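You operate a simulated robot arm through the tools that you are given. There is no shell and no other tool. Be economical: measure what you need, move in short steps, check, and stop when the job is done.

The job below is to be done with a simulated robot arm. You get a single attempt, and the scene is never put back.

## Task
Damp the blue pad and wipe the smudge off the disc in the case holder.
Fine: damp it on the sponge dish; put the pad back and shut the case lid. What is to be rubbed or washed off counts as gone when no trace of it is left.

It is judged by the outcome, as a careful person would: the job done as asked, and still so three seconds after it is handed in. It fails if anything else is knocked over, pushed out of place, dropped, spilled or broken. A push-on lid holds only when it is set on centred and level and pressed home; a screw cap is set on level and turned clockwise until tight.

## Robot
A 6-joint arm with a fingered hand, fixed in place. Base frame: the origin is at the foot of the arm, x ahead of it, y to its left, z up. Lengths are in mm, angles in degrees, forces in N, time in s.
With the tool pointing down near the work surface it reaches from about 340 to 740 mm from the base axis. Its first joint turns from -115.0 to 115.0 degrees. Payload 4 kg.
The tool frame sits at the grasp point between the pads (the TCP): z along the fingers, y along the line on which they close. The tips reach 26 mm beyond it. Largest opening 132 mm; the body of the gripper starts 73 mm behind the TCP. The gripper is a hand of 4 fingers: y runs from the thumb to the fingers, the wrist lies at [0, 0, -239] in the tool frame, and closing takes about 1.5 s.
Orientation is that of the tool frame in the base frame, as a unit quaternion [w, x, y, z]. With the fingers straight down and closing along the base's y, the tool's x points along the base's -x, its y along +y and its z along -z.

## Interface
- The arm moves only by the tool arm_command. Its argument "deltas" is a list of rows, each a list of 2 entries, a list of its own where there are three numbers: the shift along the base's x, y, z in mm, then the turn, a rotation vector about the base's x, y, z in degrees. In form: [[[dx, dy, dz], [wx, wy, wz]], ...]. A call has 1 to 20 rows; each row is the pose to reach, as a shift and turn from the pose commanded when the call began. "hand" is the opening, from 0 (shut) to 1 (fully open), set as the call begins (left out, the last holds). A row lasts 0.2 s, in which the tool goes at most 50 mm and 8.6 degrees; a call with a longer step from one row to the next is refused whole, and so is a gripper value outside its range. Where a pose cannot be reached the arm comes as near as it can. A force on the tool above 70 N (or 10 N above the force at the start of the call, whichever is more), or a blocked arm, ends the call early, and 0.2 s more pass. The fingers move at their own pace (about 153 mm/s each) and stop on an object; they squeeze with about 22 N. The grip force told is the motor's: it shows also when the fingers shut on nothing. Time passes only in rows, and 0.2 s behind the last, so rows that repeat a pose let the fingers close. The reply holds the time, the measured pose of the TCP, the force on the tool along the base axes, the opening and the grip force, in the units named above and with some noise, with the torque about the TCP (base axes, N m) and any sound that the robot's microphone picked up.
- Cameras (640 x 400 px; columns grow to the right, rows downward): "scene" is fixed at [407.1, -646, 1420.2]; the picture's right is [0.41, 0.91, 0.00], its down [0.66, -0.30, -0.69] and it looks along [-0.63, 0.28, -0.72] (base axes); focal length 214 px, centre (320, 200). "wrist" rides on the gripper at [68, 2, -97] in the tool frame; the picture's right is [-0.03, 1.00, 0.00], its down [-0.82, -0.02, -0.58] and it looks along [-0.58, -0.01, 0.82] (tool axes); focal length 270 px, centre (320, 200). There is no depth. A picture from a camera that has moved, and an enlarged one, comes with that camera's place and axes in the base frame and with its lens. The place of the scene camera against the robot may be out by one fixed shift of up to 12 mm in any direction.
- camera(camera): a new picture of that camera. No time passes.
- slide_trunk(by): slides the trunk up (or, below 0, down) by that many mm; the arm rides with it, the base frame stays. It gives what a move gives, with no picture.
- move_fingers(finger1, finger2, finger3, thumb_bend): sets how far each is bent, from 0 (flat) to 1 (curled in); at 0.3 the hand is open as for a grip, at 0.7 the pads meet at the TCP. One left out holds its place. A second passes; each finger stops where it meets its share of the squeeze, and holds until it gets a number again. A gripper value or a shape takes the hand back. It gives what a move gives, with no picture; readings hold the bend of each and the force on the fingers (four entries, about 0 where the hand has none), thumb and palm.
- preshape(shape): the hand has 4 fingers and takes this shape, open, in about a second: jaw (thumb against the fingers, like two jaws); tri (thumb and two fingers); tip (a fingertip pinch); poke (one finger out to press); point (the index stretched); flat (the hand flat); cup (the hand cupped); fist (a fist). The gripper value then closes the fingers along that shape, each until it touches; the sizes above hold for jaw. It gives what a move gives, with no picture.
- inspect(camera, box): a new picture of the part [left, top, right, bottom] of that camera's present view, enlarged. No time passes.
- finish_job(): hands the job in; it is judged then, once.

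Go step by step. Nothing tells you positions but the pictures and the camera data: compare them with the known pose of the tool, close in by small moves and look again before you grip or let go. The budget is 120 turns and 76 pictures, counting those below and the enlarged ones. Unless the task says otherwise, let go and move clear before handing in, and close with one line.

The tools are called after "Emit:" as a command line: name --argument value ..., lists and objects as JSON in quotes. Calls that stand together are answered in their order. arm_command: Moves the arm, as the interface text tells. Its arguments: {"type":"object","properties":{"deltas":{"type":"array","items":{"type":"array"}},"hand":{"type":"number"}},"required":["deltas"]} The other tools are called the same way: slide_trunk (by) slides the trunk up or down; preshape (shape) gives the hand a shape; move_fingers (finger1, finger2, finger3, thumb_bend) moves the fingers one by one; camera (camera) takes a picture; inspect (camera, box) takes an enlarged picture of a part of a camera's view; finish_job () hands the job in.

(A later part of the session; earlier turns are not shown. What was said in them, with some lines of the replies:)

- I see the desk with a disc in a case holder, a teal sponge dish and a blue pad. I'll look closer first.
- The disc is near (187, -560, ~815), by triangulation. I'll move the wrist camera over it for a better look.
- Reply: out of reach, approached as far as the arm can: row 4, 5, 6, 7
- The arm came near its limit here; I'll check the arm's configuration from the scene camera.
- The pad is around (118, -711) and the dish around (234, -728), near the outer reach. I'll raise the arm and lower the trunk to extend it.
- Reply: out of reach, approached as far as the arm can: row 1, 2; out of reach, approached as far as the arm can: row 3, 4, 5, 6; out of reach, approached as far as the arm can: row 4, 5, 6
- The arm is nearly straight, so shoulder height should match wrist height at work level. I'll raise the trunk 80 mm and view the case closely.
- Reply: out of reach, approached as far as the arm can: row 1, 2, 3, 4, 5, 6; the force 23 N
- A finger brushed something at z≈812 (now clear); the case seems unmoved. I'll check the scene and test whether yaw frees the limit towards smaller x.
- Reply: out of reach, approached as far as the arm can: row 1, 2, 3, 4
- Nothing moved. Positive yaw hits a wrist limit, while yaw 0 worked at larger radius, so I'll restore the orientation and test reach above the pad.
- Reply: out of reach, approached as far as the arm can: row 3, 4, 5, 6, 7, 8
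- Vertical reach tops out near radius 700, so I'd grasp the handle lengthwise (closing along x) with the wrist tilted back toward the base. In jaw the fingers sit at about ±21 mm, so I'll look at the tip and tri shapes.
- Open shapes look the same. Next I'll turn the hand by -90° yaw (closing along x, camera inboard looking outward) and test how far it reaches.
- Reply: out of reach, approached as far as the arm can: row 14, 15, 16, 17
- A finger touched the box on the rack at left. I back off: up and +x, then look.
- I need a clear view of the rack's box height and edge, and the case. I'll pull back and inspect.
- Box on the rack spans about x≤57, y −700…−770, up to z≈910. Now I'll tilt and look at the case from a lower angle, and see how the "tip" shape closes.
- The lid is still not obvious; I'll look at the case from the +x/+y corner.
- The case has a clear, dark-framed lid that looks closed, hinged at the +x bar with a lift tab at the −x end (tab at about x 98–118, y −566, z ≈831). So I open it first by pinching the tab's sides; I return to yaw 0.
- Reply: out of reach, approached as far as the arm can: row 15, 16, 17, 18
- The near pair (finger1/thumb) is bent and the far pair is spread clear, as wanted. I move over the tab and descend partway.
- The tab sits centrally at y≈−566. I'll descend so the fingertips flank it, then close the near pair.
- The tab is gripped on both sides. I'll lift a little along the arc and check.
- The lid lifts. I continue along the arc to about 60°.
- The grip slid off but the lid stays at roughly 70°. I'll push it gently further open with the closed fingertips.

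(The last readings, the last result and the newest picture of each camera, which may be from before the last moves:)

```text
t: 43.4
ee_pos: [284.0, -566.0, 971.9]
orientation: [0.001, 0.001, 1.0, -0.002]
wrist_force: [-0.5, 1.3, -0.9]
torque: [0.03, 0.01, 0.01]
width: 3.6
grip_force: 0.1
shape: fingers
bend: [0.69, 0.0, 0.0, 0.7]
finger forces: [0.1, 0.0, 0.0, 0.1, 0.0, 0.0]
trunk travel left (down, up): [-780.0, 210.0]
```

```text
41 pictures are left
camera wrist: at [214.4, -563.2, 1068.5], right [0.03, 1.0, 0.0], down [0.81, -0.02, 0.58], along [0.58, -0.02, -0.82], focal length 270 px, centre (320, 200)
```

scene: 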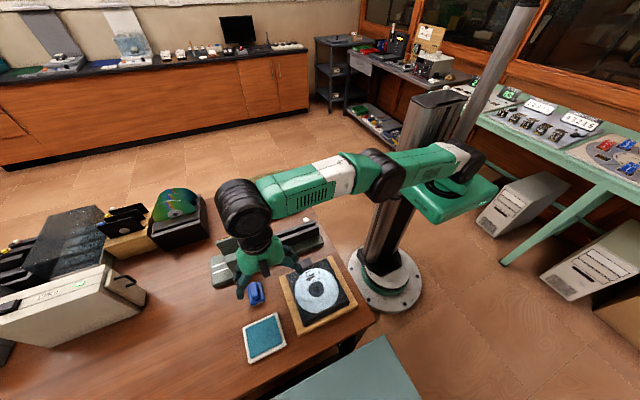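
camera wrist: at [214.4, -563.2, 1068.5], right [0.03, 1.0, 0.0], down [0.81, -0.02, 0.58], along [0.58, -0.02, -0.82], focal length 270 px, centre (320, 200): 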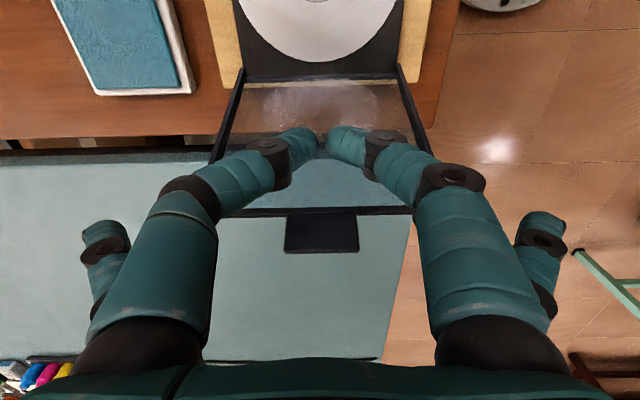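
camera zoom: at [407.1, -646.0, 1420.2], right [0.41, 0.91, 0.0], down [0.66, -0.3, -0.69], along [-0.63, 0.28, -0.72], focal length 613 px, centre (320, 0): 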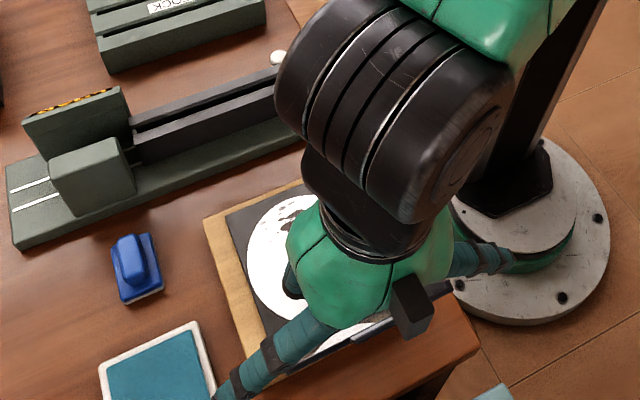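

The lid now leans back past vertical (~103°) and stays. I rise, come away, and turn the hand to −90° yaw for the pad.

Emit:
arm_command --deltas '[[[-10, 0, 30], [0, 0, 0]], [[-20, 0, 50], [0, 0, 0]], [[-60, 0, 50], [0, 0, 0]], [[-100, 0, 50], [0, 0, 0]], [[-120, 0, 45], [0, 0, -8]], [[-120, 0, 45], [0, 0, -16]], [[-120, 0, 45], [0, 0, -24]], [[-120, 0, 45], [0, 0, -32]], [[-120, 0, 45], [0, 0, -40]], [[-120, 0, 45], [0, 0, -48]], [[-120, 0, 45], [0, 0, -56]], [[-120, 0, 45], [0, 0, -64]], [[-120, 0, 45], [0, 0, -72]], [[-120, 0, 45], [0, 0, -80]], [[-120, 0, 45], [0, 0, -88]], [[-120, 0, 45], [0, 0, -90]], [[-120, 0, 45], [0, 0, -90]]]'

Emit:
preshape --shape "jaw"

Emit:
arm_command --deltas '[[[0, -15, 0], [-7.5, 0, 0]], [[0, -30, 0], [-15, 0, 0]], [[0, -45, 0], [-22.5, 0, 0]], [[0, -60, 0], [-30, 0, 0]], [[0, -90, -10], [-30, 0, 0]], [[0, -120, -30], [-30, 0, 0]], [[0, -120, -40], [-30, 0, 0]], [[0, -120, -40], [-30, 0, 0]]]' --hand 0.6

Emit:
camera --camera "wrist"

```text
t: 47.0
ee_pos: [162.3, -566.4, 1016.3]
orientation: [0.0, 0.708, 0.706, -0.001]
wrist_force: [-1.0, 0.4, -1.1]
torque: [0.0, 0.02, 0.0]
width: 3.4
grip_force: 0.0
shape: fingers
bend: [0.69, 0.0, 0.0, 0.7]
finger forces: [0.0, 0.0, 0.0, 0.0, 0.0, 0.0]
trunk travel left (down, up): [-780.0, 210.0]
```

```text
t: 47.9
ee_pos: [162.3, -565.1, 1017.0]
orientation: [0.0, 0.707, 0.707, -0.002]
wrist_force: [-0.1, 0.3, 0.3]
torque: [-0.01, 0.02, 0.0]
width: 131.8
grip_force: 0.0
shape: jaw
bend: [0.3, 0.3, 0.3, 0.3]
finger forces: [0.0, 0.1, 0.1, 0.1, 0.0, 0.1]
trunk travel left (down, up): [-780.0, 210.0]
```

```text
t: 49.7
ee_pos: [162.7, -685.0, 976.4]
orientation: [0.183, 0.684, 0.682, -0.185]
wrist_force: [0.0, 0.1, 0.4]
torque: [-0.01, 0.0, 0.01]
width: 79.6
grip_force: 0.1
shape: jaw
bend: [0.71, 0.71, 0.71, 0.7]
finger forces: [0.0, 0.0, 0.1, 0.0, 0.0, 0.1]
trunk travel left (down, up): [-780.0, 210.0]
```

```text
40 pictures are left
camera wrist: at [164.8, -578.2, 1026.0], right [1.0, -0.03, 0.01], down [-0.02, -0.42, 0.91], along [-0.02, -0.91, -0.42], focal length 270 px, centre (320, 200)
```

wrist: 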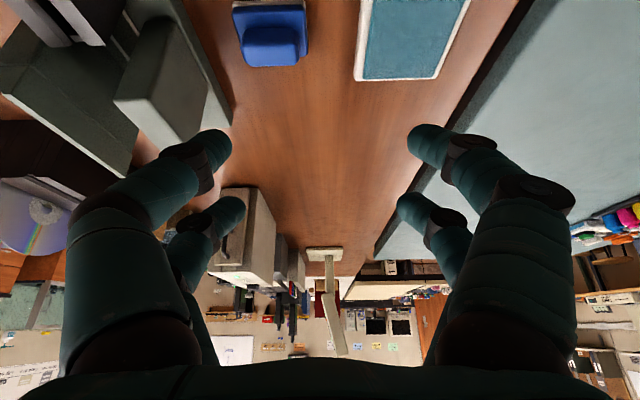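

Emit:
inspect --camera "wrist" --box '[90, 0, 340, 160]'

```text
2.50 times, centred on (215, 80) of wrist
camera zoom: at [164.8, -578.2, 1026.0], right [1.0, -0.03, 0.01], down [-0.02, -0.42, 0.91], along [-0.02, -0.91, -0.42], focal length 676 px, centre (582, 500)
```

zoom: 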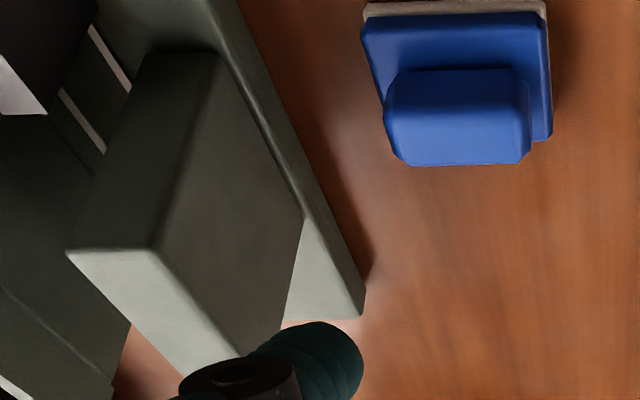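

The pad centre is about (127, −712), handle top z≈847; the cube's face is x≈61, top ≈902. I'll approach above the pad with the hand part-closed.

Emit:
arm_command --deltas '[[[-8, -10, -10], [0, 0, 0]], [[-20, -25, -25], [0, 0, 0]], [[-33, -39, -46], [0, 0, 0]], [[-33, -39, -70], [0, 0, 0]], [[-33, -39, -70], [0, 0, 0]]]' --hand 0.5

Emit:
camera --camera "wrist"

Emit:
inspect --camera "scene" --box '[210, 220, 310, 320]'

```text
t: 50.9
ee_pos: [129.2, -724.0, 906.1]
orientation: [0.184, 0.683, 0.682, -0.185]
wrist_force: [-0.2, 0.3, 0.0]
torque: [0.01, 0.03, -0.01]
width: 66.7
grip_force: 0.0
shape: jaw
bend: [0.73, 0.73, 0.73, 0.7]
finger forces: [0.0, 0.0, 0.0, 0.1, 0.0, 0.0]
trunk travel left (down, up): [-780.0, 210.0]
```

```text
38 pictures are left
camera wrist: at [132.0, -617.4, 956.0], right [1.0, -0.03, 0.01], down [-0.02, -0.42, 0.91], along [-0.02, -0.91, -0.42], focal length 270 px, centre (320, 200)
```

wrist: 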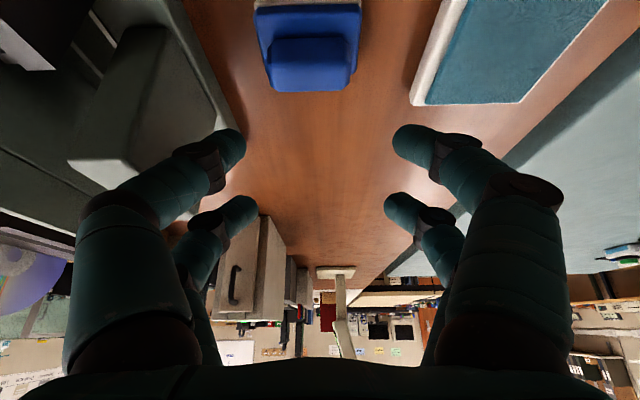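

```text
4.00 times, centred on (260, 270) of scene
camera zoom: at [407.1, -646.0, 1420.2], right [0.41, 0.91, 0.0], down [0.66, -0.3, -0.69], along [-0.63, 0.28, -0.72], focal length 858 px, centre (560, -80)
```

zoom: 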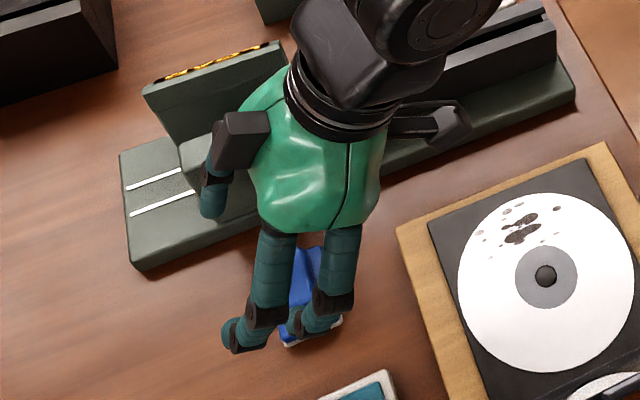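

Alignment looks right (handle x 106–146, y≈−713). I descend to the grasp height.

Emit:
arm_command --deltas '[[[-1, -1, -12], [0, 0, 0]], [[-1, -1, -24], [0, 0, 0]], [[-1, -1, -36], [0, 0, 0]], [[-1, -1, -47], [0, 0, 0]], [[-1, -1, -47], [0, 0, 0]]]'

Emit:
camera --camera "wrist"

Emit:
inspect --camera "scene" --box '[220, 250, 300, 320]'

```text
t: 52.1
ee_pos: [130.0, -724.9, 859.0]
orientation: [0.183, 0.684, 0.682, -0.184]
wrist_force: [-0.3, 0.2, -0.6]
torque: [0.0, -0.01, 0.0]
width: 66.7
grip_force: 0.0
shape: jaw
bend: [0.73, 0.73, 0.73, 0.7]
finger forces: [0.0, 0.0, 0.0, 0.0, 0.1, 0.0]
trunk travel left (down, up): [-780.0, 210.0]
```

```text
36 pictures are left
camera wrist: at [131.4, -617.8, 908.7], right [1.0, -0.03, 0.01], down [-0.02, -0.42, 0.91], along [-0.02, -0.91, -0.42], focal length 270 px, centre (320, 200)
```

wrist: 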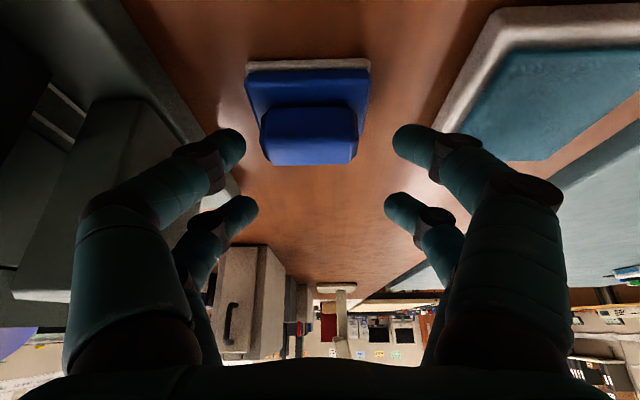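

```text
5.71 times, centred on (260, 285) of scene
camera zoom: at [407.1, -646.0, 1420.2], right [0.41, 0.91, 0.0], down [0.66, -0.3, -0.69], along [-0.63, 0.28, -0.72], focal length 1226 px, centre (663, -286)
```

zoom: 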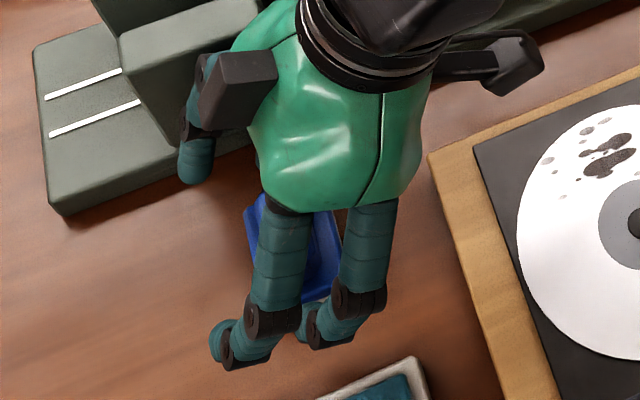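

The finger pair flanks the handle. Closing the hand now.

Emit:
arm_command --deltas '[[[0, 0, -2], [0, 0, 0]], [[0, 0, -2], [0, 0, 0]], [[0, 0, -2], [0, 0, 0]], [[0, 0, -2], [0, 0, 0]], [[0, 0, -2], [0, 0, 0]], [[0, 0, -2], [0, 0, 0]], [[0, 0, -2], [0, 0, 0]], [[0, 0, -2], [0, 0, 0]]]' --hand 0

Emit:
camera --camera "wrist"

```text
t: 53.9
ee_pos: [129.7, -725.7, 855.7]
orientation: [0.182, 0.684, 0.682, -0.184]
wrist_force: [0.2, 0.4, -0.2]
torque: [0.0, 0.01, 0.0]
width: 24.2
grip_force: 22.2
shape: jaw
bend: [0.73, 0.63, 0.63, 0.7]
finger forces: [19.8, 0.0, 0.1, 0.0, 19.7, 0.1]
trunk travel left (down, up): [-780.0, 210.0]
```

```text
34 pictures are left
camera wrist: at [131.3, -618.0, 907.0], right [1.0, -0.03, 0.01], down [-0.02, -0.42, 0.91], along [-0.02, -0.91, -0.42], focal length 270 px, centre (320, 200)
```

wrist: 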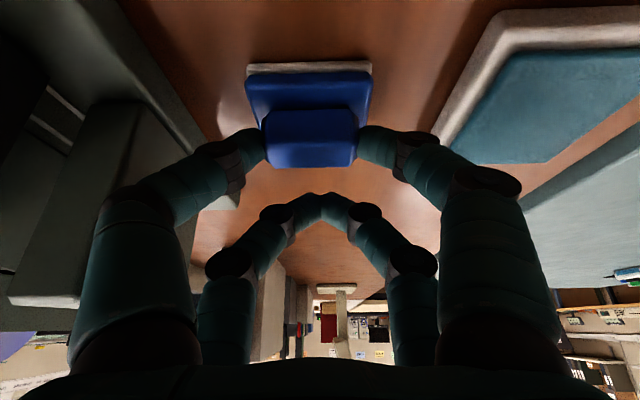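

The handle is held firmly (≈20 N each side). I lift a little and check the pad hangs level.

Emit:
arm_command --deltas '[[[0, 0, 6], [0, 0, 0]], [[0, 0, 14], [0, 0, 0]], [[2, 0, 25], [0, 0, 0]], [[10, 0, 40], [0, 0, 0]], [[20, 0, 45], [0, 0, 0]], [[20, 0, 45], [0, 0, 0]]]'

Emit:
camera --camera "wrist"

Emit:
inspect --camera "scene" --box '[220, 250, 320, 360]'

```text
t: 55.3
ee_pos: [150.3, -726.0, 902.1]
orientation: [0.182, 0.684, 0.682, -0.184]
wrist_force: [-0.4, -0.3, 0.1]
torque: [0.02, 0.01, 0.03]
width: 24.2
grip_force: 22.2
shape: jaw
bend: [0.73, 0.63, 0.63, 0.7]
finger forces: [19.8, 0.0, 0.1, 0.1, 19.8, 0.1]
trunk travel left (down, up): [-780.0, 210.0]
```

```text
33 pictures are left
camera wrist: at [151.2, -618.0, 951.9], right [1.0, -0.03, 0.01], down [-0.02, -0.42, 0.91], along [-0.02, -0.91, -0.42], focal length 270 px, centre (320, 200)
```

wrist: 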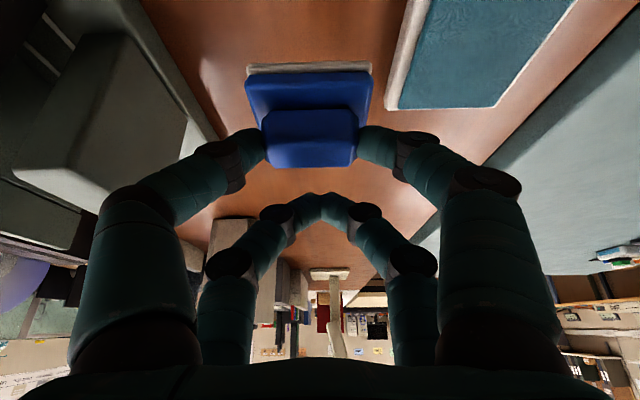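

```text
3.64 times, centred on (270, 305) of scene
camera zoom: at [407.1, -646.0, 1420.2], right [0.41, 0.91, 0.0], down [0.66, -0.3, -0.69], along [-0.63, 0.28, -0.72], focal length 780 px, centre (502, -182)
```

zoom: 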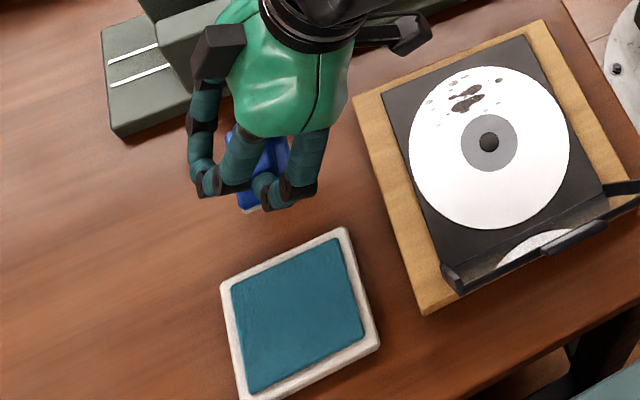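

The pad hangs level. I carry it over the dish, then press down in small steps.

Emit:
arm_command --deltas '[[[20, -3, 0], [0, 0, 0]], [[45, -6, 0], [0, 0, 0]], [[70, -10, 0], [0, 0, 0]], [[80, -12, 0], [0, 0, 0]], [[80, -12, -10], [0, 0, 0]], [[80, -12, -20], [0, 0, 0]], [[80, -12, -20], [0, 0, 0]]]'

Emit:
camera --camera "wrist"

Emit:
inspect --camera "scene" --box '[220, 250, 360, 370]'

```text
t: 56.9
ee_pos: [228.4, -737.8, 882.1]
orientation: [0.183, 0.684, 0.682, -0.185]
wrist_force: [-0.5, 0.1, -0.6]
torque: [0.02, -0.01, 0.02]
width: 23.8
grip_force: 22.3
shape: jaw
bend: [0.73, 0.63, 0.63, 0.7]
finger forces: [19.9, 0.0, 0.0, 0.0, 19.8, 0.1]
trunk travel left (down, up): [-780.0, 210.0]
```

```text
31 pictures are left
camera wrist: at [230.9, -630.4, 932.5], right [1.0, -0.03, 0.01], down [-0.02, -0.42, 0.91], along [-0.02, -0.91, -0.42], focal length 270 px, centre (320, 200)
```

wrist: 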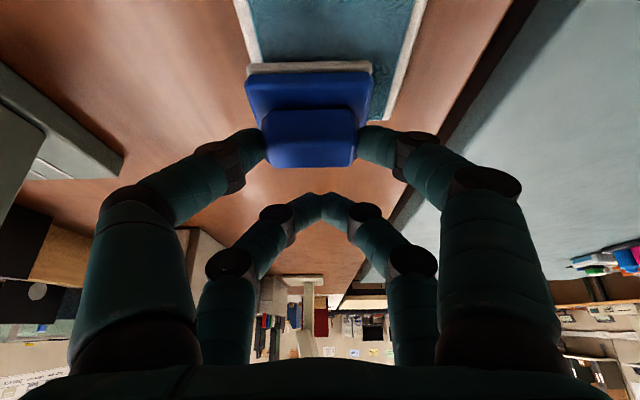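

```text
3.33 times, centred on (290, 310) of scene
camera zoom: at [407.1, -646.0, 1420.2], right [0.41, 0.91, 0.0], down [0.66, -0.3, -0.69], along [-0.63, 0.28, -0.72], focal length 715 px, centre (420, -167)
```

zoom: 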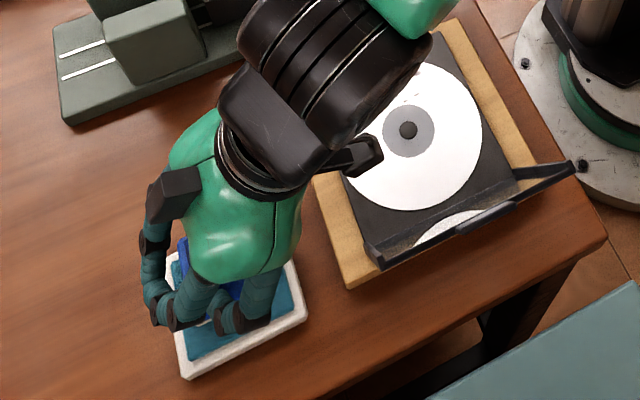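

Pad is over the dish. I shift slightly to centre and descend slowly.

Emit:
arm_command --deltas '[[[5, -2, -3], [0, 0, 0]], [[5, -2, -6], [0, 0, 0]], [[5, -2, -9], [0, 0, 0]], [[5, -2, -12], [0, 0, 0]], [[5, -2, -12], [0, 0, 0]]]'

```text
t: 58.1
ee_pos: [234.3, -740.2, 872.4]
orientation: [0.186, 0.684, 0.681, -0.186]
wrist_force: [-1.0, -1.0, 18.1]
torque: [0.13, 0.17, -0.06]
width: 24.5
grip_force: 21.5
shape: jaw
bend: [0.74, 0.63, 0.63, 0.7]
finger forces: [22.7, 0.1, 0.1, 0.0, 23.9, 0.0]
trunk travel left (down, up): [-780.0, 210.0]
```

Contact with 18 N. I hold and dab a bit with small slides for damping.

Emit:
arm_command --deltas '[[[0, 0, 1], [0, 0, 0]], [[4, 0, 1], [0, 0, 0]], [[4, 0, 1], [0, 0, 0]], [[-4, 0, 1], [0, 0, 0]], [[-4, 0, 1], [0, 0, 0]], [[0, 0, 0], [0, 0, 0]], [[0, 0, 0], [0, 0, 0]], [[0, 0, 0], [0, 0, 0]], [[0, 0, 20], [0, 0, 0]], [[0, 0, 50], [0, 0, 0]], [[0, 0, 50], [0, 0, 0]]]'

Emit:
camera --camera "wrist"

Emit:
inspect --camera "scene" --box '[220, 250, 360, 370]'

```text
t: 60.5
ee_pos: [234.1, -738.2, 920.5]
orientation: [0.182, 0.685, 0.682, -0.183]
wrist_force: [0.3, -0.2, -0.1]
torque: [0.02, -0.02, -0.01]
width: 25.2
grip_force: 21.0
shape: jaw
bend: [0.74, 0.63, 0.63, 0.71]
finger forces: [21.1, 0.0, 0.1, 0.0, 21.0, 0.0]
trunk travel left (down, up): [-780.0, 210.0]
```

```text
29 pictures are left
camera wrist: at [236.2, -631.7, 970.1], right [1.0, -0.03, 0.01], down [-0.02, -0.42, 0.91], along [-0.02, -0.91, -0.42], focal length 270 px, centre (320, 200)
```

wrist: 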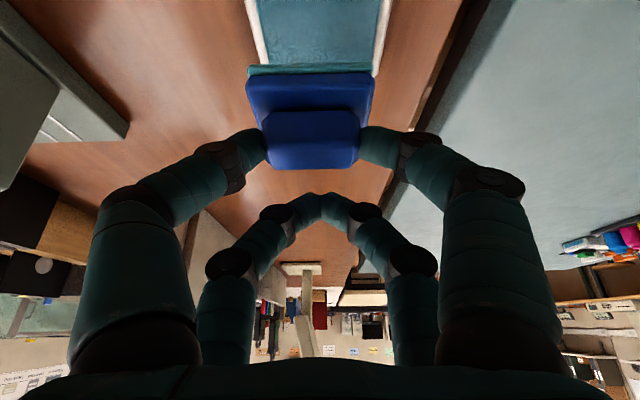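

```text
3.33 times, centred on (290, 310) of scene
camera zoom: at [407.1, -646.0, 1420.2], right [0.41, 0.91, 0.0], down [0.66, -0.3, -0.69], along [-0.63, 0.28, -0.72], focal length 715 px, centre (420, -167)
```

zoom: 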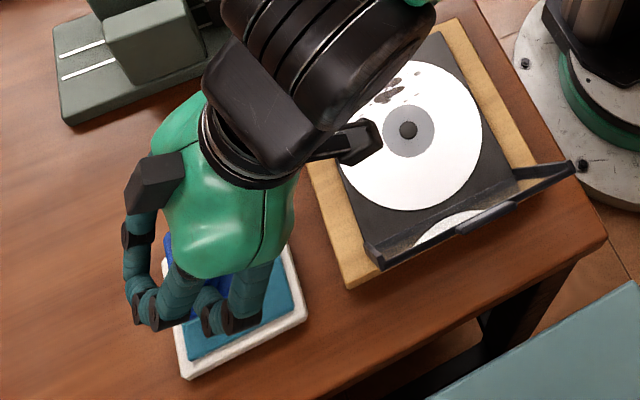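

The pad's underside is now teal (damp). I bring it over the smudge (centre ≈ (153, −566)).

Emit:
arm_command --deltas '[[[-30, 0, 0], [0, 0, 0]], [[-60, 10, 0], [0, 0, 0]], [[-80, 45, 0], [0, 0, 0]], [[-80, 85, 0], [0, 0, 0]], [[-80, 120, -10], [0, 0, 0]], [[-80, 140, -20], [0, 0, 0]], [[-80, 140, -25], [0, 0, 0]], [[-80, 140, -25], [0, 0, 0]]]'

Emit:
camera --camera "wrist"

Emit:
inspect --camera "scene" --box '[240, 230, 380, 350]'

```text
t: 62.3
ee_pos: [155.2, -599.9, 894.3]
orientation: [0.183, 0.683, 0.682, -0.184]
wrist_force: [-0.9, 0.0, -1.3]
torque: [0.0, -0.03, 0.01]
width: 24.8
grip_force: 21.8
shape: jaw
bend: [0.74, 0.63, 0.63, 0.71]
finger forces: [20.8, 0.0, 0.1, 0.0, 20.9, 0.0]
trunk travel left (down, up): [-780.0, 210.0]
```

```text
27 pictures are left
camera wrist: at [156.6, -492.4, 945.3], right [1.0, -0.03, 0.01], down [-0.02, -0.42, 0.91], along [-0.02, -0.91, -0.42], focal length 270 px, centre (320, 200)
```

wrist: 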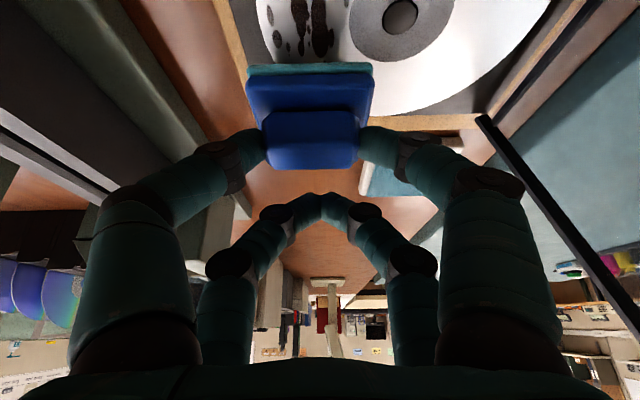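

```text
3.33 times, centred on (310, 290) of scene
camera zoom: at [407.1, -646.0, 1420.2], right [0.41, 0.91, 0.0], down [0.66, -0.3, -0.69], along [-0.63, 0.28, -0.72], focal length 715 px, centre (353, -100)
```

zoom: 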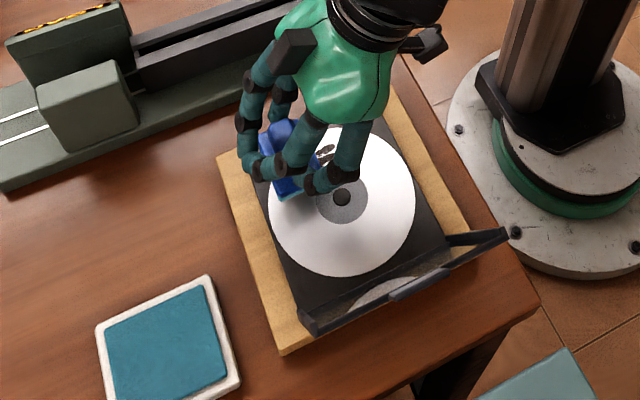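

Pad is above the smudge's −y end. I descend slowly until contact.

Emit:
arm_command --deltas '[[[0, 0, -4], [0, 0, 0]], [[0, 0, -8], [0, 0, 0]], [[0, 0, -12], [0, 0, 0]], [[0, 0, -15], [0, 0, 0]], [[0, 0, -15], [0, 0, 0]]]'

```text
t: 63.5
ee_pos: [155.6, -599.0, 882.4]
orientation: [0.184, 0.684, 0.681, -0.186]
wrist_force: [-0.2, 0.6, 12.8]
torque: [0.1, 0.09, 0.0]
width: 25.2
grip_force: 22.2
shape: jaw
bend: [0.74, 0.63, 0.63, 0.71]
finger forces: [21.9, 0.0, 0.0, 0.1, 21.6, 0.1]
trunk travel left (down, up): [-780.0, 210.0]
```

Contact at 13 N. I wipe back and forth along y.

Emit:
arm_command --deltas '[[[0, -6, 0], [0, 0, 0]], [[0, -10, 0], [0, 0, 0]], [[0, 0, 0], [0, 0, 0]], [[0, 10, 0], [0, 0, 0]], [[0, 20, 0], [0, 0, 0]], [[0, 30, 0], [0, 0, 0]], [[0, 40, 0], [0, 0, 0]], [[0, 50, 0], [0, 0, 0]], [[0, 50, 0], [0, 0, 0]], [[0, 40, 0], [0, 0, 0]], [[0, 30, 0], [0, 0, 0]], [[0, 20, 0], [0, 0, 0]], [[0, 10, 0], [0, 0, 0]], [[0, 0, 0], [0, 0, 0]], [[0, -10, 0], [0, 0, 0]], [[0, -10, 0], [0, 0, 0]]]'

Emit:
camera --camera "wrist"

Emit:
inspect --camera "scene" --box '[270, 250, 350, 320]'

```text
t: 66.9
ee_pos: [153.6, -609.0, 882.1]
orientation: [0.183, 0.684, 0.681, -0.185]
wrist_force: [0.0, 4.8, 11.2]
torque: [0.22, -0.01, 0.02]
width: 25.3
grip_force: 22.0
shape: jaw
bend: [0.75, 0.63, 0.63, 0.71]
finger forces: [23.4, 0.0, 0.1, 0.0, 23.2, 0.0]
trunk travel left (down, up): [-780.0, 210.0]
```

```text
25 pictures are left
camera wrist: at [155.8, -501.3, 931.2], right [1.0, -0.03, 0.01], down [-0.02, -0.41, 0.91], along [-0.02, -0.91, -0.41], focal length 270 px, centre (320, 200)
```

wrist: 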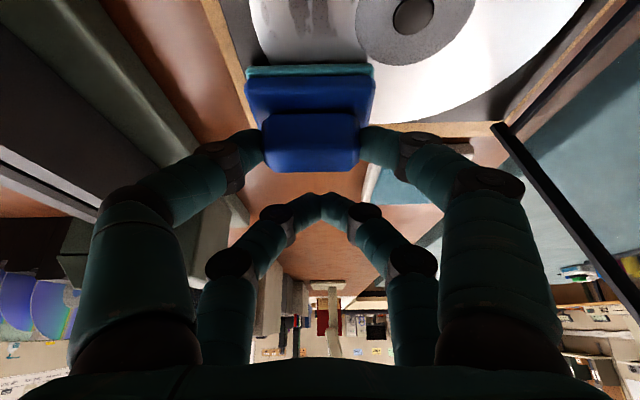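

```text
5.71 times, centred on (310, 285) of scene
camera zoom: at [407.1, -646.0, 1420.2], right [0.41, 0.91, 0.0], down [0.66, -0.3, -0.69], along [-0.63, 0.28, -0.72], focal length 1226 px, centre (377, -286)
```

zoom: 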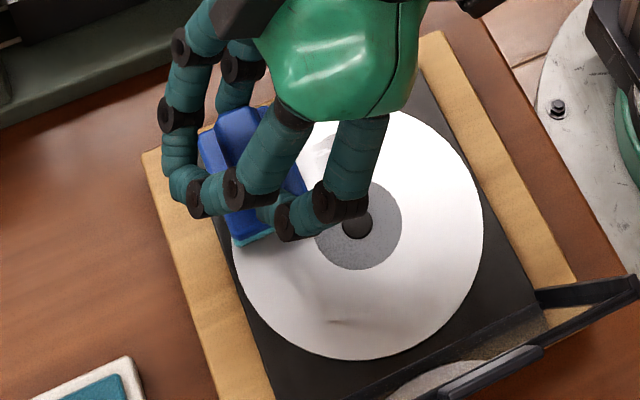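

Wiping works; faint traces remain. I'll do more strokes with small x offsets.

Emit:
arm_command --deltas '[[[-5, 8, 0], [0, 0, 0]], [[-5, 18, 0], [0, 0, 0]], [[-5, 28, 0], [0, 0, 0]], [[-5, 38, 0], [0, 0, 0]], [[-5, 48, 0], [0, 0, 0]], [[-5, 60, 0], [0, 0, 0]], [[5, 62, 0], [0, 0, 0]], [[5, 50, 0], [0, 0, 0]], [[5, 40, 0], [0, 0, 0]], [[5, 30, 0], [0, 0, 0]], [[5, 20, 0], [0, 0, 0]], [[5, 10, 0], [0, 0, 0]], [[5, 0, 0], [0, 0, 0]], [[0, 10, 0], [0, 0, 0]], [[0, 20, 0], [0, 0, 0]], [[0, 30, 0], [0, 0, 0]], [[0, 40, 0], [0, 0, 0]], [[0, 50, 0], [0, 0, 0]], [[0, 60, 0], [0, 0, 0]], [[0, 60, 0], [0, 0, 0]]]'

Emit:
arm_command --deltas '[[[0, -10, 0], [0, 0, 0]], [[0, -20, 0], [0, 0, 0]], [[0, -30, 0], [0, 0, 0]], [[0, -40, 0], [0, 0, 0]], [[0, -50, 0], [0, 0, 0]], [[0, -60, 0], [0, 0, 0]], [[0, -60, 8], [0, 0, 0]], [[0, -60, 30], [0, 0, 0]], [[0, -90, 40], [0, 0, 0]], [[0, -130, 50], [0, 0, 0]], [[0, -130, 50], [0, 0, 0]]]'

Emit:
inspect --camera "scene" --box '[270, 250, 350, 320]'

```text
t: 71.1
ee_pos: [154.0, -549.6, 880.3]
orientation: [0.184, 0.684, 0.681, -0.185]
wrist_force: [-1.6, -4.0, 9.7]
torque: [-0.02, 0.09, 0.02]
width: 25.6
grip_force: 22.1
shape: jaw
bend: [0.74, 0.63, 0.63, 0.71]
finger forces: [22.2, 0.1, 0.0, 0.0, 23.3, 0.0]
trunk travel left (down, up): [-780.0, 210.0]
```

```text
t: 73.5
ee_pos: [155.5, -679.0, 930.2]
orientation: [0.184, 0.683, 0.683, -0.184]
wrist_force: [0.4, 1.0, 0.0]
torque: [-0.02, 0.0, -0.02]
width: 25.2
grip_force: 21.6
shape: jaw
bend: [0.74, 0.63, 0.63, 0.7]
finger forces: [21.4, 0.0, 0.1, 0.0, 21.5, 0.1]
trunk travel left (down, up): [-780.0, 210.0]
```

```text
5.71 times, centred on (310, 285) of scene
camera zoom: at [407.1, -646.0, 1420.2], right [0.41, 0.91, 0.0], down [0.66, -0.3, -0.69], along [-0.63, 0.28, -0.72], focal length 1226 px, centre (377, -286)
```

zoom: 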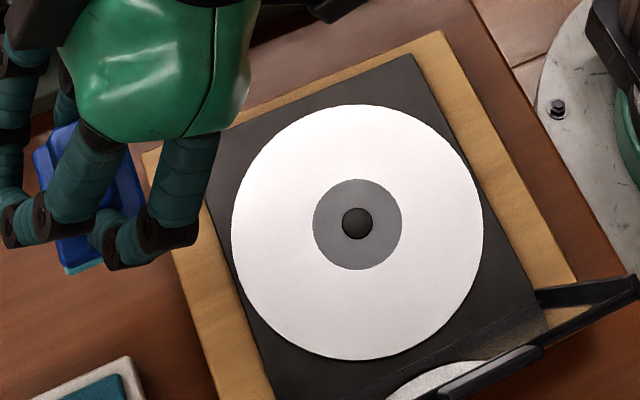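

The disc looks clean in the scene view. I verify with the wrist camera before putting the pad back.

Emit:
arm_command --deltas '[[[0, 30, 10], [0, 0, 0]], [[0, 70, 20], [0, 0, 0]], [[0, 110, 20], [0, 0, 0]], [[0, 125, 20], [0, 0, 0]], [[0, 125, 20], [0, 0, 0]]]'

Emit:
inspect --camera "wrist" --box '[220, 0, 460, 80]'

Emit:
inspect --camera "scene" --box '[290, 260, 330, 290]'

```text
t: 74.7
ee_pos: [154.1, -553.5, 950.2]
orientation: [0.183, 0.684, 0.681, -0.185]
wrist_force: [-0.4, 0.6, -0.8]
torque: [0.0, -0.01, 0.03]
width: 25.6
grip_force: 22.0
shape: jaw
bend: [0.74, 0.63, 0.63, 0.7]
finger forces: [21.2, 0.1, 0.0, 0.1, 21.3, 0.0]
trunk travel left (down, up): [-780.0, 210.0]
```

```text
2.67 times, centred on (340, 40) of wrist
camera zoom: at [156.3, -446.0, 1000.5], right [1.0, -0.03, 0.01], down [-0.02, -0.42, 0.91], along [-0.02, -0.91, -0.42], focal length 721 px, centre (267, 627)
```

zoom: 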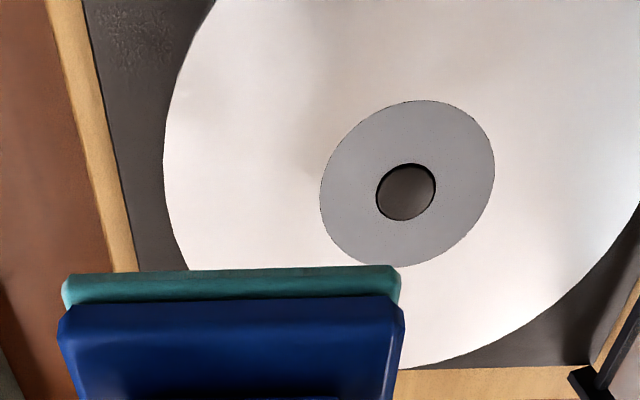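

```text
13.33 times, centred on (310, 275) of scene
camera zoom: at [407.1, -646.0, 1420.2], right [0.41, 0.91, 0.0], down [0.66, -0.3, -0.69], along [-0.63, 0.28, -0.72], focal length 2860 px, centre (453, -800)
```

zoom: 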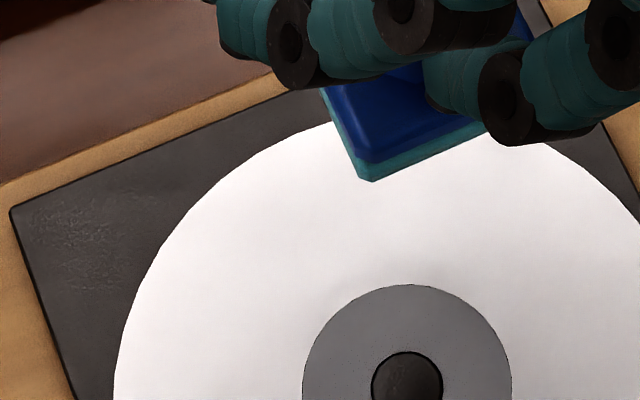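

The disc is clean. I return the pad to its place along the reverse of the lift path.

Emit:
arm_command --deltas '[[[0, -40, 0], [0, 0, 0]], [[0, -80, 0], [0, 0, 0]], [[0, -120, 0], [0, 0, 0]], [[0, -160, -10], [0, 0, 0]], [[-4, -172, -30], [0, 0, 0]], [[-16, -172, -50], [0, 0, 0]], [[-25, -172, -60], [0, 0, 0]], [[-26, -172, -75], [0, 0, 0]], [[-26, -172, -85], [0, 0, 0]], [[-26, -172, -85], [0, 0, 0]]]'

Emit:
arm_command --deltas '[[[0, 0, -3], [0, 0, 0]], [[0, 0, -6], [0, 0, 0]], [[0, 0, -8], [0, 0, 0]], [[0, 0, -8], [0, 0, 0]]]'

Emit:
camera --camera "wrist"

```text
t: 76.9
ee_pos: [127.6, -726.2, 866.5]
orientation: [0.182, 0.685, 0.681, -0.185]
wrist_force: [-0.9, 0.1, -1.0]
torque: [0.03, 0.01, 0.02]
width: 25.4
grip_force: 21.7
shape: jaw
bend: [0.74, 0.63, 0.63, 0.7]
finger forces: [21.2, 0.0, 0.1, 0.1, 21.2, 0.0]
trunk travel left (down, up): [-780.0, 210.0]
```

```text
t: 77.9
ee_pos: [128.3, -727.0, 856.5]
orientation: [0.182, 0.684, 0.682, -0.184]
wrist_force: [-1.1, -0.3, -0.3]
torque: [0.02, -0.01, 0.0]
width: 25.7
grip_force: 22.1
shape: jaw
bend: [0.74, 0.63, 0.63, 0.7]
finger forces: [21.3, 0.1, 0.0, 0.1, 21.1, 0.1]
trunk travel left (down, up): [-780.0, 210.0]
```

```text
20 pictures are left
camera wrist: at [129.9, -618.7, 906.9], right [1.0, -0.03, 0.01], down [-0.02, -0.42, 0.91], along [-0.02, -0.91, -0.42], focal length 270 px, centre (320, 200)
```

wrist: 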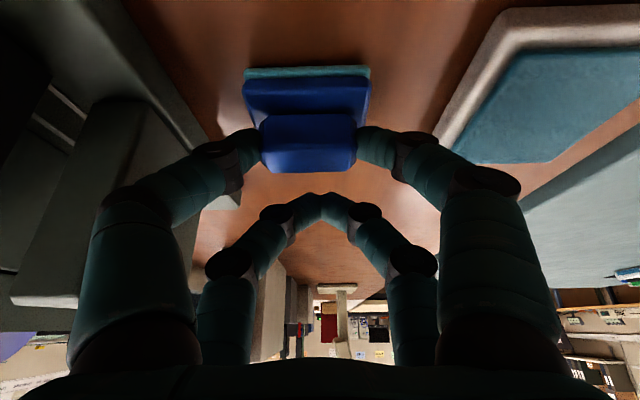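

No contact yet; I lower a few more millimetres.

Emit:
arm_command --deltas '[[[0, 1, -2], [0, 0, 0]], [[0, 1, -4], [0, 0, 0]], [[0, 1, -4], [0, 0, 0]]]'

```text
t: 78.7
ee_pos: [128.1, -725.3, 853.5]
orientation: [0.183, 0.683, 0.682, -0.185]
wrist_force: [-0.3, 0.1, 5.1]
torque: [0.02, 0.06, 0.02]
width: 25.6
grip_force: 22.1
shape: jaw
bend: [0.74, 0.63, 0.63, 0.71]
finger forces: [21.4, 0.1, 0.1, 0.1, 21.6, 0.1]
trunk travel left (down, up): [-780.0, 210.0]
```

Contact at 5 N. I release, rise straight up, and look.

Emit:
arm_command --deltas '[[[0, 0, 0], [0, 0, 0]], [[0, 0, 0], [0, 0, 0]], [[0, 0, 0], [0, 0, 0]], [[0, 0, 0], [0, 0, 0]], [[0, 0, 5], [0, 0, 0]], [[0, 0, 20], [0, 0, 0]], [[0, 0, 45], [0, 0, 0]], [[15, 0, 80], [0, 0, 0]], [[15, 0, 110], [0, 0, 0]], [[15, 0, 110], [0, 0, 0]]]' --hand 0.48

Emit:
camera --camera "wrist"

```text
t: 80.9
ee_pos: [142.6, -724.8, 964.7]
orientation: [0.183, 0.684, 0.682, -0.185]
wrist_force: [0.5, 0.6, 1.1]
torque: [-0.01, 0.05, 0.0]
width: 62.8
grip_force: 0.1
shape: jaw
bend: [0.73, 0.73, 0.73, 0.7]
finger forces: [0.1, 0.1, 0.0, 0.1, 0.0, 0.0]
trunk travel left (down, up): [-780.0, 210.0]
```

```text
19 pictures are left
camera wrist: at [145.6, -617.6, 1014.0], right [1.0, -0.03, 0.01], down [-0.02, -0.42, 0.91], along [-0.02, -0.91, -0.42], focal length 270 px, centre (320, 200)
```

wrist: 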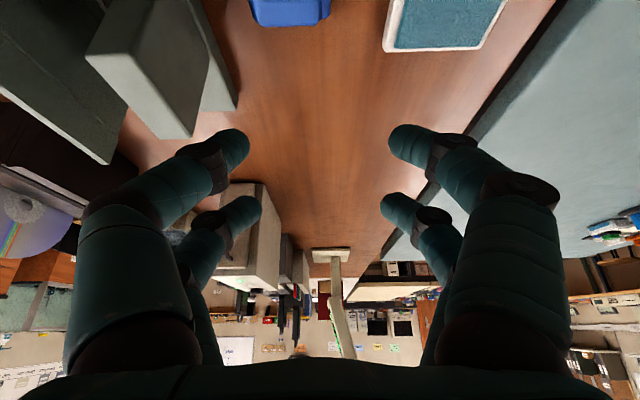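

The pad is back. Next: untilt, turn back to yaw 0, and go around over the lid to its +x side to close it.

Emit:
arm_command --deltas '[[[5, 30, 20], [6, 0, 0]], [[10, 65, 40], [12, 0, 0]], [[14, 100, 60], [18, 0, 0]], [[18, 130, 75], [24, 0, 0]], [[18, 160, 80], [30, 0, 0]], [[18, 162, 80], [30, 0, 0]]]' --hand 0.3

Emit:
arm_command --deltas '[[[0, 0, 0], [0, 0, 8]], [[0, 0, 0], [0, 0, 16]], [[0, 0, 0], [0, 0, 24]], [[0, 0, 0], [0, 0, 32]], [[0, 0, 0], [0, 0, 40]], [[0, 0, 0], [0, 0, 48]], [[0, 0, 0], [0, 0, 56]], [[10, 0, 0], [0, 0, 64]], [[20, 0, 0], [0, 0, 72]], [[30, 0, 0], [0, 0, 80]], [[40, 0, 0], [0, 0, 88]], [[40, 0, 0], [0, 0, 90]], [[40, 0, 0], [0, 0, 90]]]'

Emit:
camera --camera "wrist"

```text
t: 82.3
ee_pos: [161.2, -563.5, 1044.0]
orientation: [-0.001, 0.708, 0.706, -0.001]
wrist_force: [-0.5, 0.0, -0.3]
torque: [0.01, 0.03, 0.02]
width: 39.8
grip_force: 0.0
shape: jaw
bend: [0.73, 0.73, 0.73, 0.7]
finger forces: [0.0, 0.0, 0.0, 0.0, 0.0, 0.0]
trunk travel left (down, up): [-780.0, 210.0]
```

```text
t: 85.1
ee_pos: [201.1, -562.7, 1042.3]
orientation: [0.001, 0.001, 1.0, -0.002]
wrist_force: [0.2, 0.0, 0.0]
torque: [0.0, -0.01, -0.01]
width: 40.1
grip_force: 0.1
shape: jaw
bend: [0.73, 0.73, 0.73, 0.7]
finger forces: [0.0, 0.0, 0.1, 0.0, 0.0, 0.0]
trunk travel left (down, up): [-780.0, 210.0]
```

```text
18 pictures are left
camera wrist: at [132.2, -561.7, 1140.1], right [0.03, 1.0, 0.0], down [0.81, -0.02, 0.58], along [0.58, -0.02, -0.82], focal length 270 px, centre (320, 200)
```

wrist: 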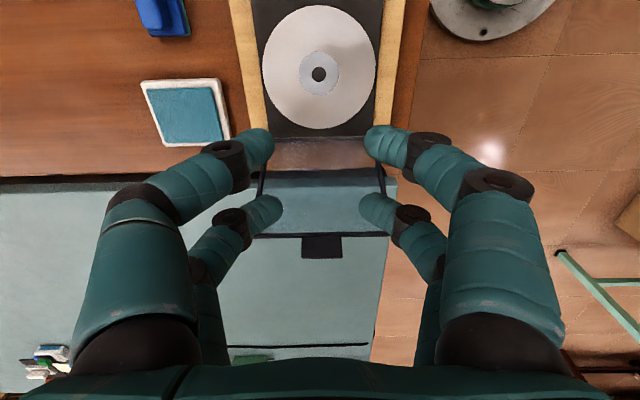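

The disc looks clean from here too. I pass above the lid to x≈350 and check a zoom of the disc.

Emit:
arm_command --deltas '[[[40, 4, 0], [0, 0, 0]], [[80, 8, 0], [0, 0, 0]], [[120, 12, 0], [0, 0, 0]], [[150, 12, 0], [0, 0, 0]], [[150, 12, -25], [0, 0, 0]], [[150, 12, -50], [0, 0, 0]], [[150, 12, -80], [0, 0, 0]], [[150, 12, -80], [0, 0, 0]]]' --hand 0.1

Emit:
inspect --camera "scene" --box '[240, 230, 380, 350]'

```text
t: 86.9
ee_pos: [350.9, -552.0, 964.1]
orientation: [0.001, 0.001, 1.0, -0.002]
wrist_force: [-0.1, -1.3, -0.2]
torque: [0.01, 0.0, -0.02]
width: 13.3
grip_force: 0.0
shape: jaw
bend: [0.72, 0.72, 0.72, 0.7]
finger forces: [0.0, 0.0, 0.0, 0.0, 0.0, 0.0]
trunk travel left (down, up): [-780.0, 210.0]
```

```text
3.33 times, centred on (310, 290) of scene
camera zoom: at [407.1, -646.0, 1420.2], right [0.41, 0.91, 0.0], down [0.66, -0.3, -0.69], along [-0.63, 0.28, -0.72], focal length 715 px, centre (353, -100)
```

zoom: 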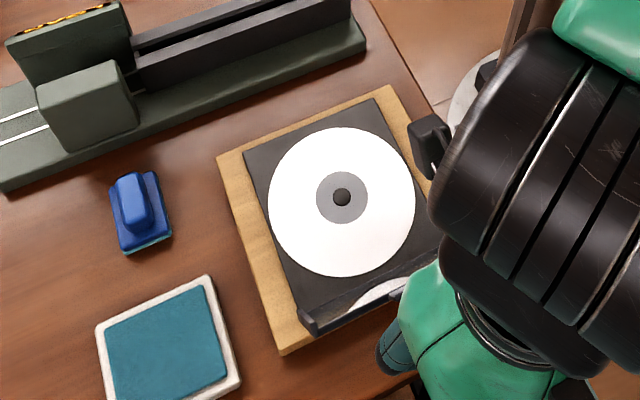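

Now I push the lid gently toward −x past vertical.

Emit:
arm_command --deltas '[[[-15, 0, 0], [0, 0, 0]], [[-30, 0, -3], [0, 0, 0]], [[-45, 0, -6], [0, 0, 0]], [[-58, 0, -8], [0, 0, 0]], [[-70, 0, -9], [0, 0, 0]], [[-80, 0, -10], [0, 0, 0]], [[-88, 0, -12], [0, 0, 0]], [[-88, 0, -12], [0, 0, 0]]]'

Emit:
inspect --camera "scene" --box '[240, 200, 400, 340]'

```text
t: 88.7
ee_pos: [263.5, -550.7, 950.6]
orientation: [0.001, 0.001, 1.0, -0.001]
wrist_force: [-0.2, -0.3, 0.4]
torque: [0.0, 0.01, -0.01]
width: 13.4
grip_force: 0.1
shape: jaw
bend: [0.72, 0.72, 0.72, 0.7]
finger forces: [0.0, 0.1, 0.0, 0.0, 0.0, 0.0]
trunk travel left (down, up): [-780.0, 210.0]
```

```text
2.86 times, centred on (320, 270) of scene
camera zoom: at [407.1, -646.0, 1420.2], right [0.41, 0.91, 0.0], down [0.66, -0.3, -0.69], along [-0.63, 0.28, -0.72], focal length 613 px, centre (320, 0)
```

zoom: 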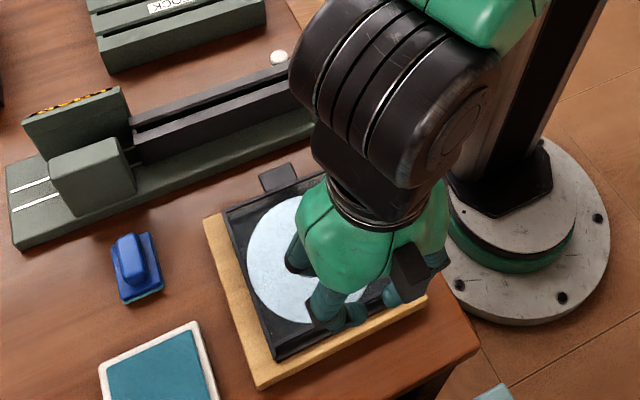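

The lid has come down. I go toward the tab end and check whether it's flush.

Emit:
arm_command --deltas '[[[-30, -4, 0], [0, 0, 0]], [[-70, -8, -5], [0, 0, 0]], [[-105, -14, -20], [0, 0, 0]], [[-130, -15, -45], [0, 0, 0]], [[-132, -15, -65], [0, 0, 0]], [[-132, -15, -65], [0, 0, 0]]]' --hand 0.1

Emit:
camera --camera "wrist"

```text
t: 90.1
ee_pos: [130.5, -566.2, 885.2]
orientation: [-0.002, 0.002, 1.0, -0.002]
wrist_force: [-0.4, 0.2, -0.2]
torque: [0.0, 0.01, -0.02]
width: 13.5
grip_force: 0.1
shape: jaw
bend: [0.72, 0.72, 0.72, 0.7]
finger forces: [0.0, 0.0, 0.0, 0.1, 0.0, 0.0]
trunk travel left (down, up): [-780.0, 210.0]
```

```text
15 pictures are left
camera wrist: at [62.6, -564.3, 983.4], right [0.03, 1.0, 0.0], down [0.82, -0.02, 0.58], along [0.58, -0.02, -0.82], focal length 270 px, centre (320, 200)
```

wrist: 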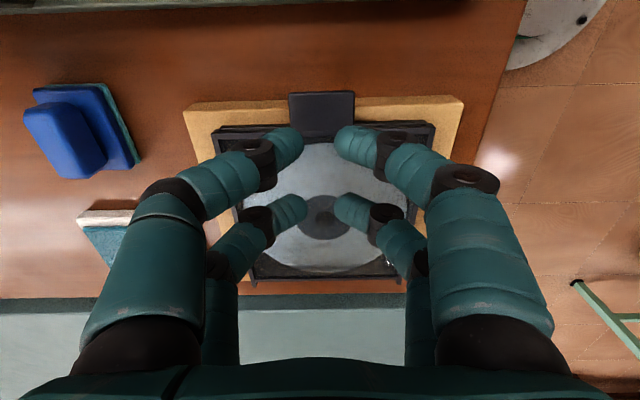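

The lid looks down; I press lightly on the tab end to make sure it's home.

Emit:
arm_command --deltas '[[[0, 0, -10], [0, 0, 0]], [[0, 0, -18], [0, 0, 0]], [[0, 0, -23], [0, 0, 0]], [[0, 0, -26], [0, 0, 0]], [[0, 0, -28], [0, 0, 0]], [[0, 0, -28], [0, 0, 0]]]' --hand 0

```text
t: 91.5
ee_pos: [132.0, -565.2, 858.8]
orientation: [0.0, 0.001, 1.0, -0.005]
wrist_force: [1.2, 1.1, 23.8]
torque: [0.03, 0.25, -0.03]
width: 0.0
grip_force: 21.7
shape: jaw
bend: [0.65, 0.64, 0.64, 0.7]
finger forces: [0.0, 0.0, 0.0, 0.0, 0.0, 0.0]
trunk travel left (down, up): [-780.0, 210.0]
```

Pressed with 24 N; tip height matches the original closed level. I rise clear and inspect.

Emit:
arm_command --deltas '[[[0, 0, 15], [0, 0, 0]], [[0, 0, 50], [0, 0, 0]], [[20, 20, 90], [0, 0, 0]], [[40, 60, 120], [0, 0, 0]], [[40, 100, 140], [0, 0, 0]], [[40, 140, 160], [0, 0, 0]], [[40, 170, 180], [0, 0, 0]], [[40, 170, 180], [0, 0, 0]]]' --hand 0.5

Emit:
inspect --camera "scene" --box '[200, 210, 400, 370]'

Emit:
inspect --camera "scene" --box '[280, 255, 360, 335]'

```text
refused: row 4 steps farther than a row can; nothing moved
```

```text
2.50 times, centred on (300, 290) of scene
camera zoom: at [407.1, -646.0, 1420.2], right [0.41, 0.91, 0.0], down [0.66, -0.3, -0.69], along [-0.63, 0.28, -0.72], focal length 536 px, centre (370, -25)
```

zoom: 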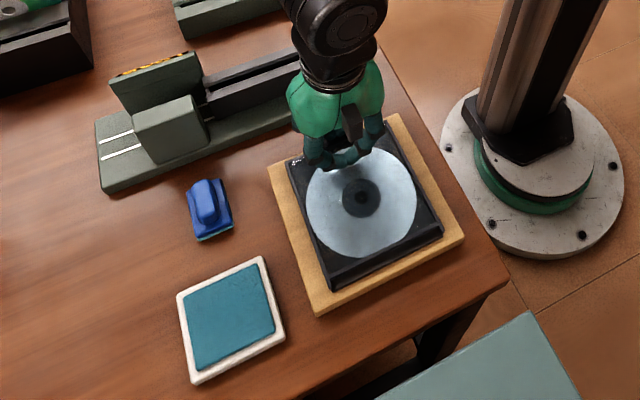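

```text
5.00 times, centred on (320, 295) of scene
camera zoom: at [407.1, -646.0, 1420.2], right [0.41, 0.91, 0.0], down [0.66, -0.3, -0.69], along [-0.63, 0.28, -0.72], focal length 1072 px, centre (320, -275)
```

zoom: 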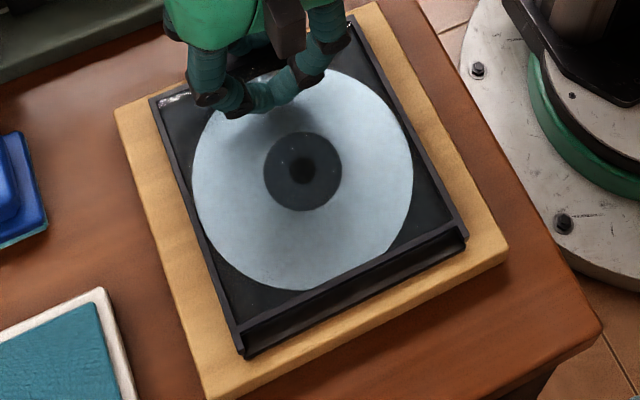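

The lid and pad match their original positions in the picture. I retreat with shorter steps and check once more.

Emit:
arm_command --deltas '[[[0, 0, 15], [0, 0, 0]], [[0, 0, 50], [0, 0, 0]], [[15, 10, 85], [0, 0, 0]], [[25, 30, 115], [0, 0, 0]], [[35, 60, 140], [0, 0, 0]], [[40, 95, 160], [0, 0, 0]], [[40, 130, 180], [0, 0, 0]], [[40, 165, 200], [0, 0, 0]], [[40, 165, 200], [0, 0, 0]]]'

Emit:
inspect --camera "scene" --box '[200, 210, 400, 370]'

Emit:
inspect --camera "scene" --box '[280, 255, 360, 335]'

Emit:
camera --camera "wrist"

```text
t: 93.5
ee_pos: [170.9, -401.2, 1058.3]
orientation: [0.001, 0.002, 1.0, -0.001]
wrist_force: [-0.5, 1.1, -0.2]
torque: [0.02, -0.01, 0.0]
width: 0.0
grip_force: 21.8
shape: jaw
bend: [0.64, 0.64, 0.64, 0.7]
finger forces: [0.0, 0.0, 0.0, 0.0, 0.0, 0.0]
trunk travel left (down, up): [-780.0, 210.0]
```

```text
2.50 times, centred on (300, 290) of scene
camera zoom: at [407.1, -646.0, 1420.2], right [0.41, 0.91, 0.0], down [0.66, -0.3, -0.69], along [-0.63, 0.28, -0.72], focal length 536 px, centre (370, -25)
```

zoom: 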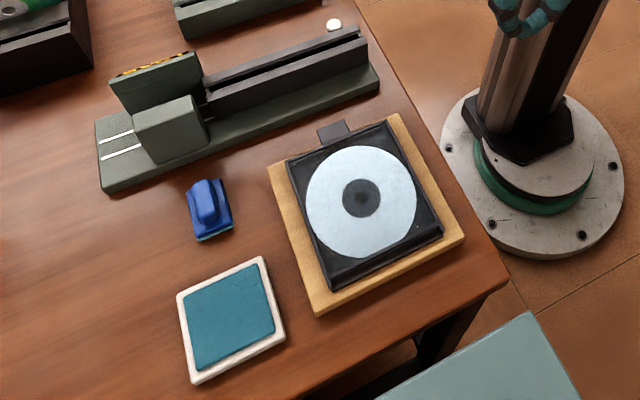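

```text
5.00 times, centred on (320, 295) of scene
camera zoom: at [407.1, -646.0, 1420.2], right [0.41, 0.91, 0.0], down [0.66, -0.3, -0.69], along [-0.63, 0.28, -0.72], focal length 1072 px, centre (320, -275)
```

zoom: 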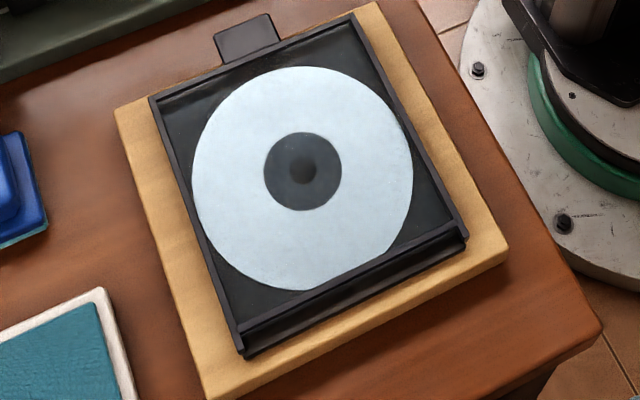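

```text
10 pictures are left
camera wrist: at [102.6, -399.5, 1155.6], right [0.03, 1.0, 0.0], down [0.81, -0.02, 0.58], along [0.58, -0.02, -0.82], focal length 270 px, centre (320, 200)
```

wrist: 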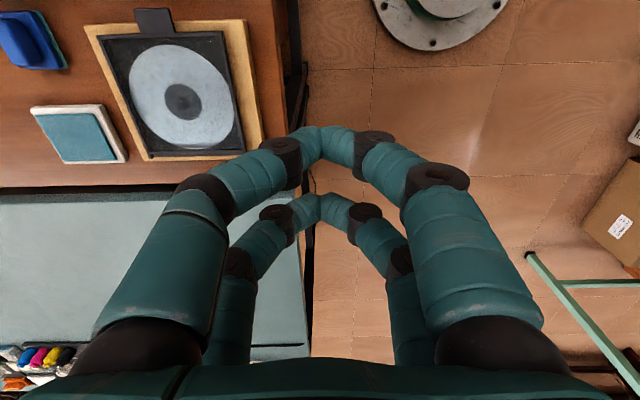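

The disc is clean, the lid is shut as at the start, the pad is back in place, and the arm is clear. I'm handing the job in.

Emit:
finish_job

```text
The job is handed in.
```

The job is handed in: I damped the blue pad on the sponge dish, wiped the disc until no smudge showed, put the pad back and shut the case lid.
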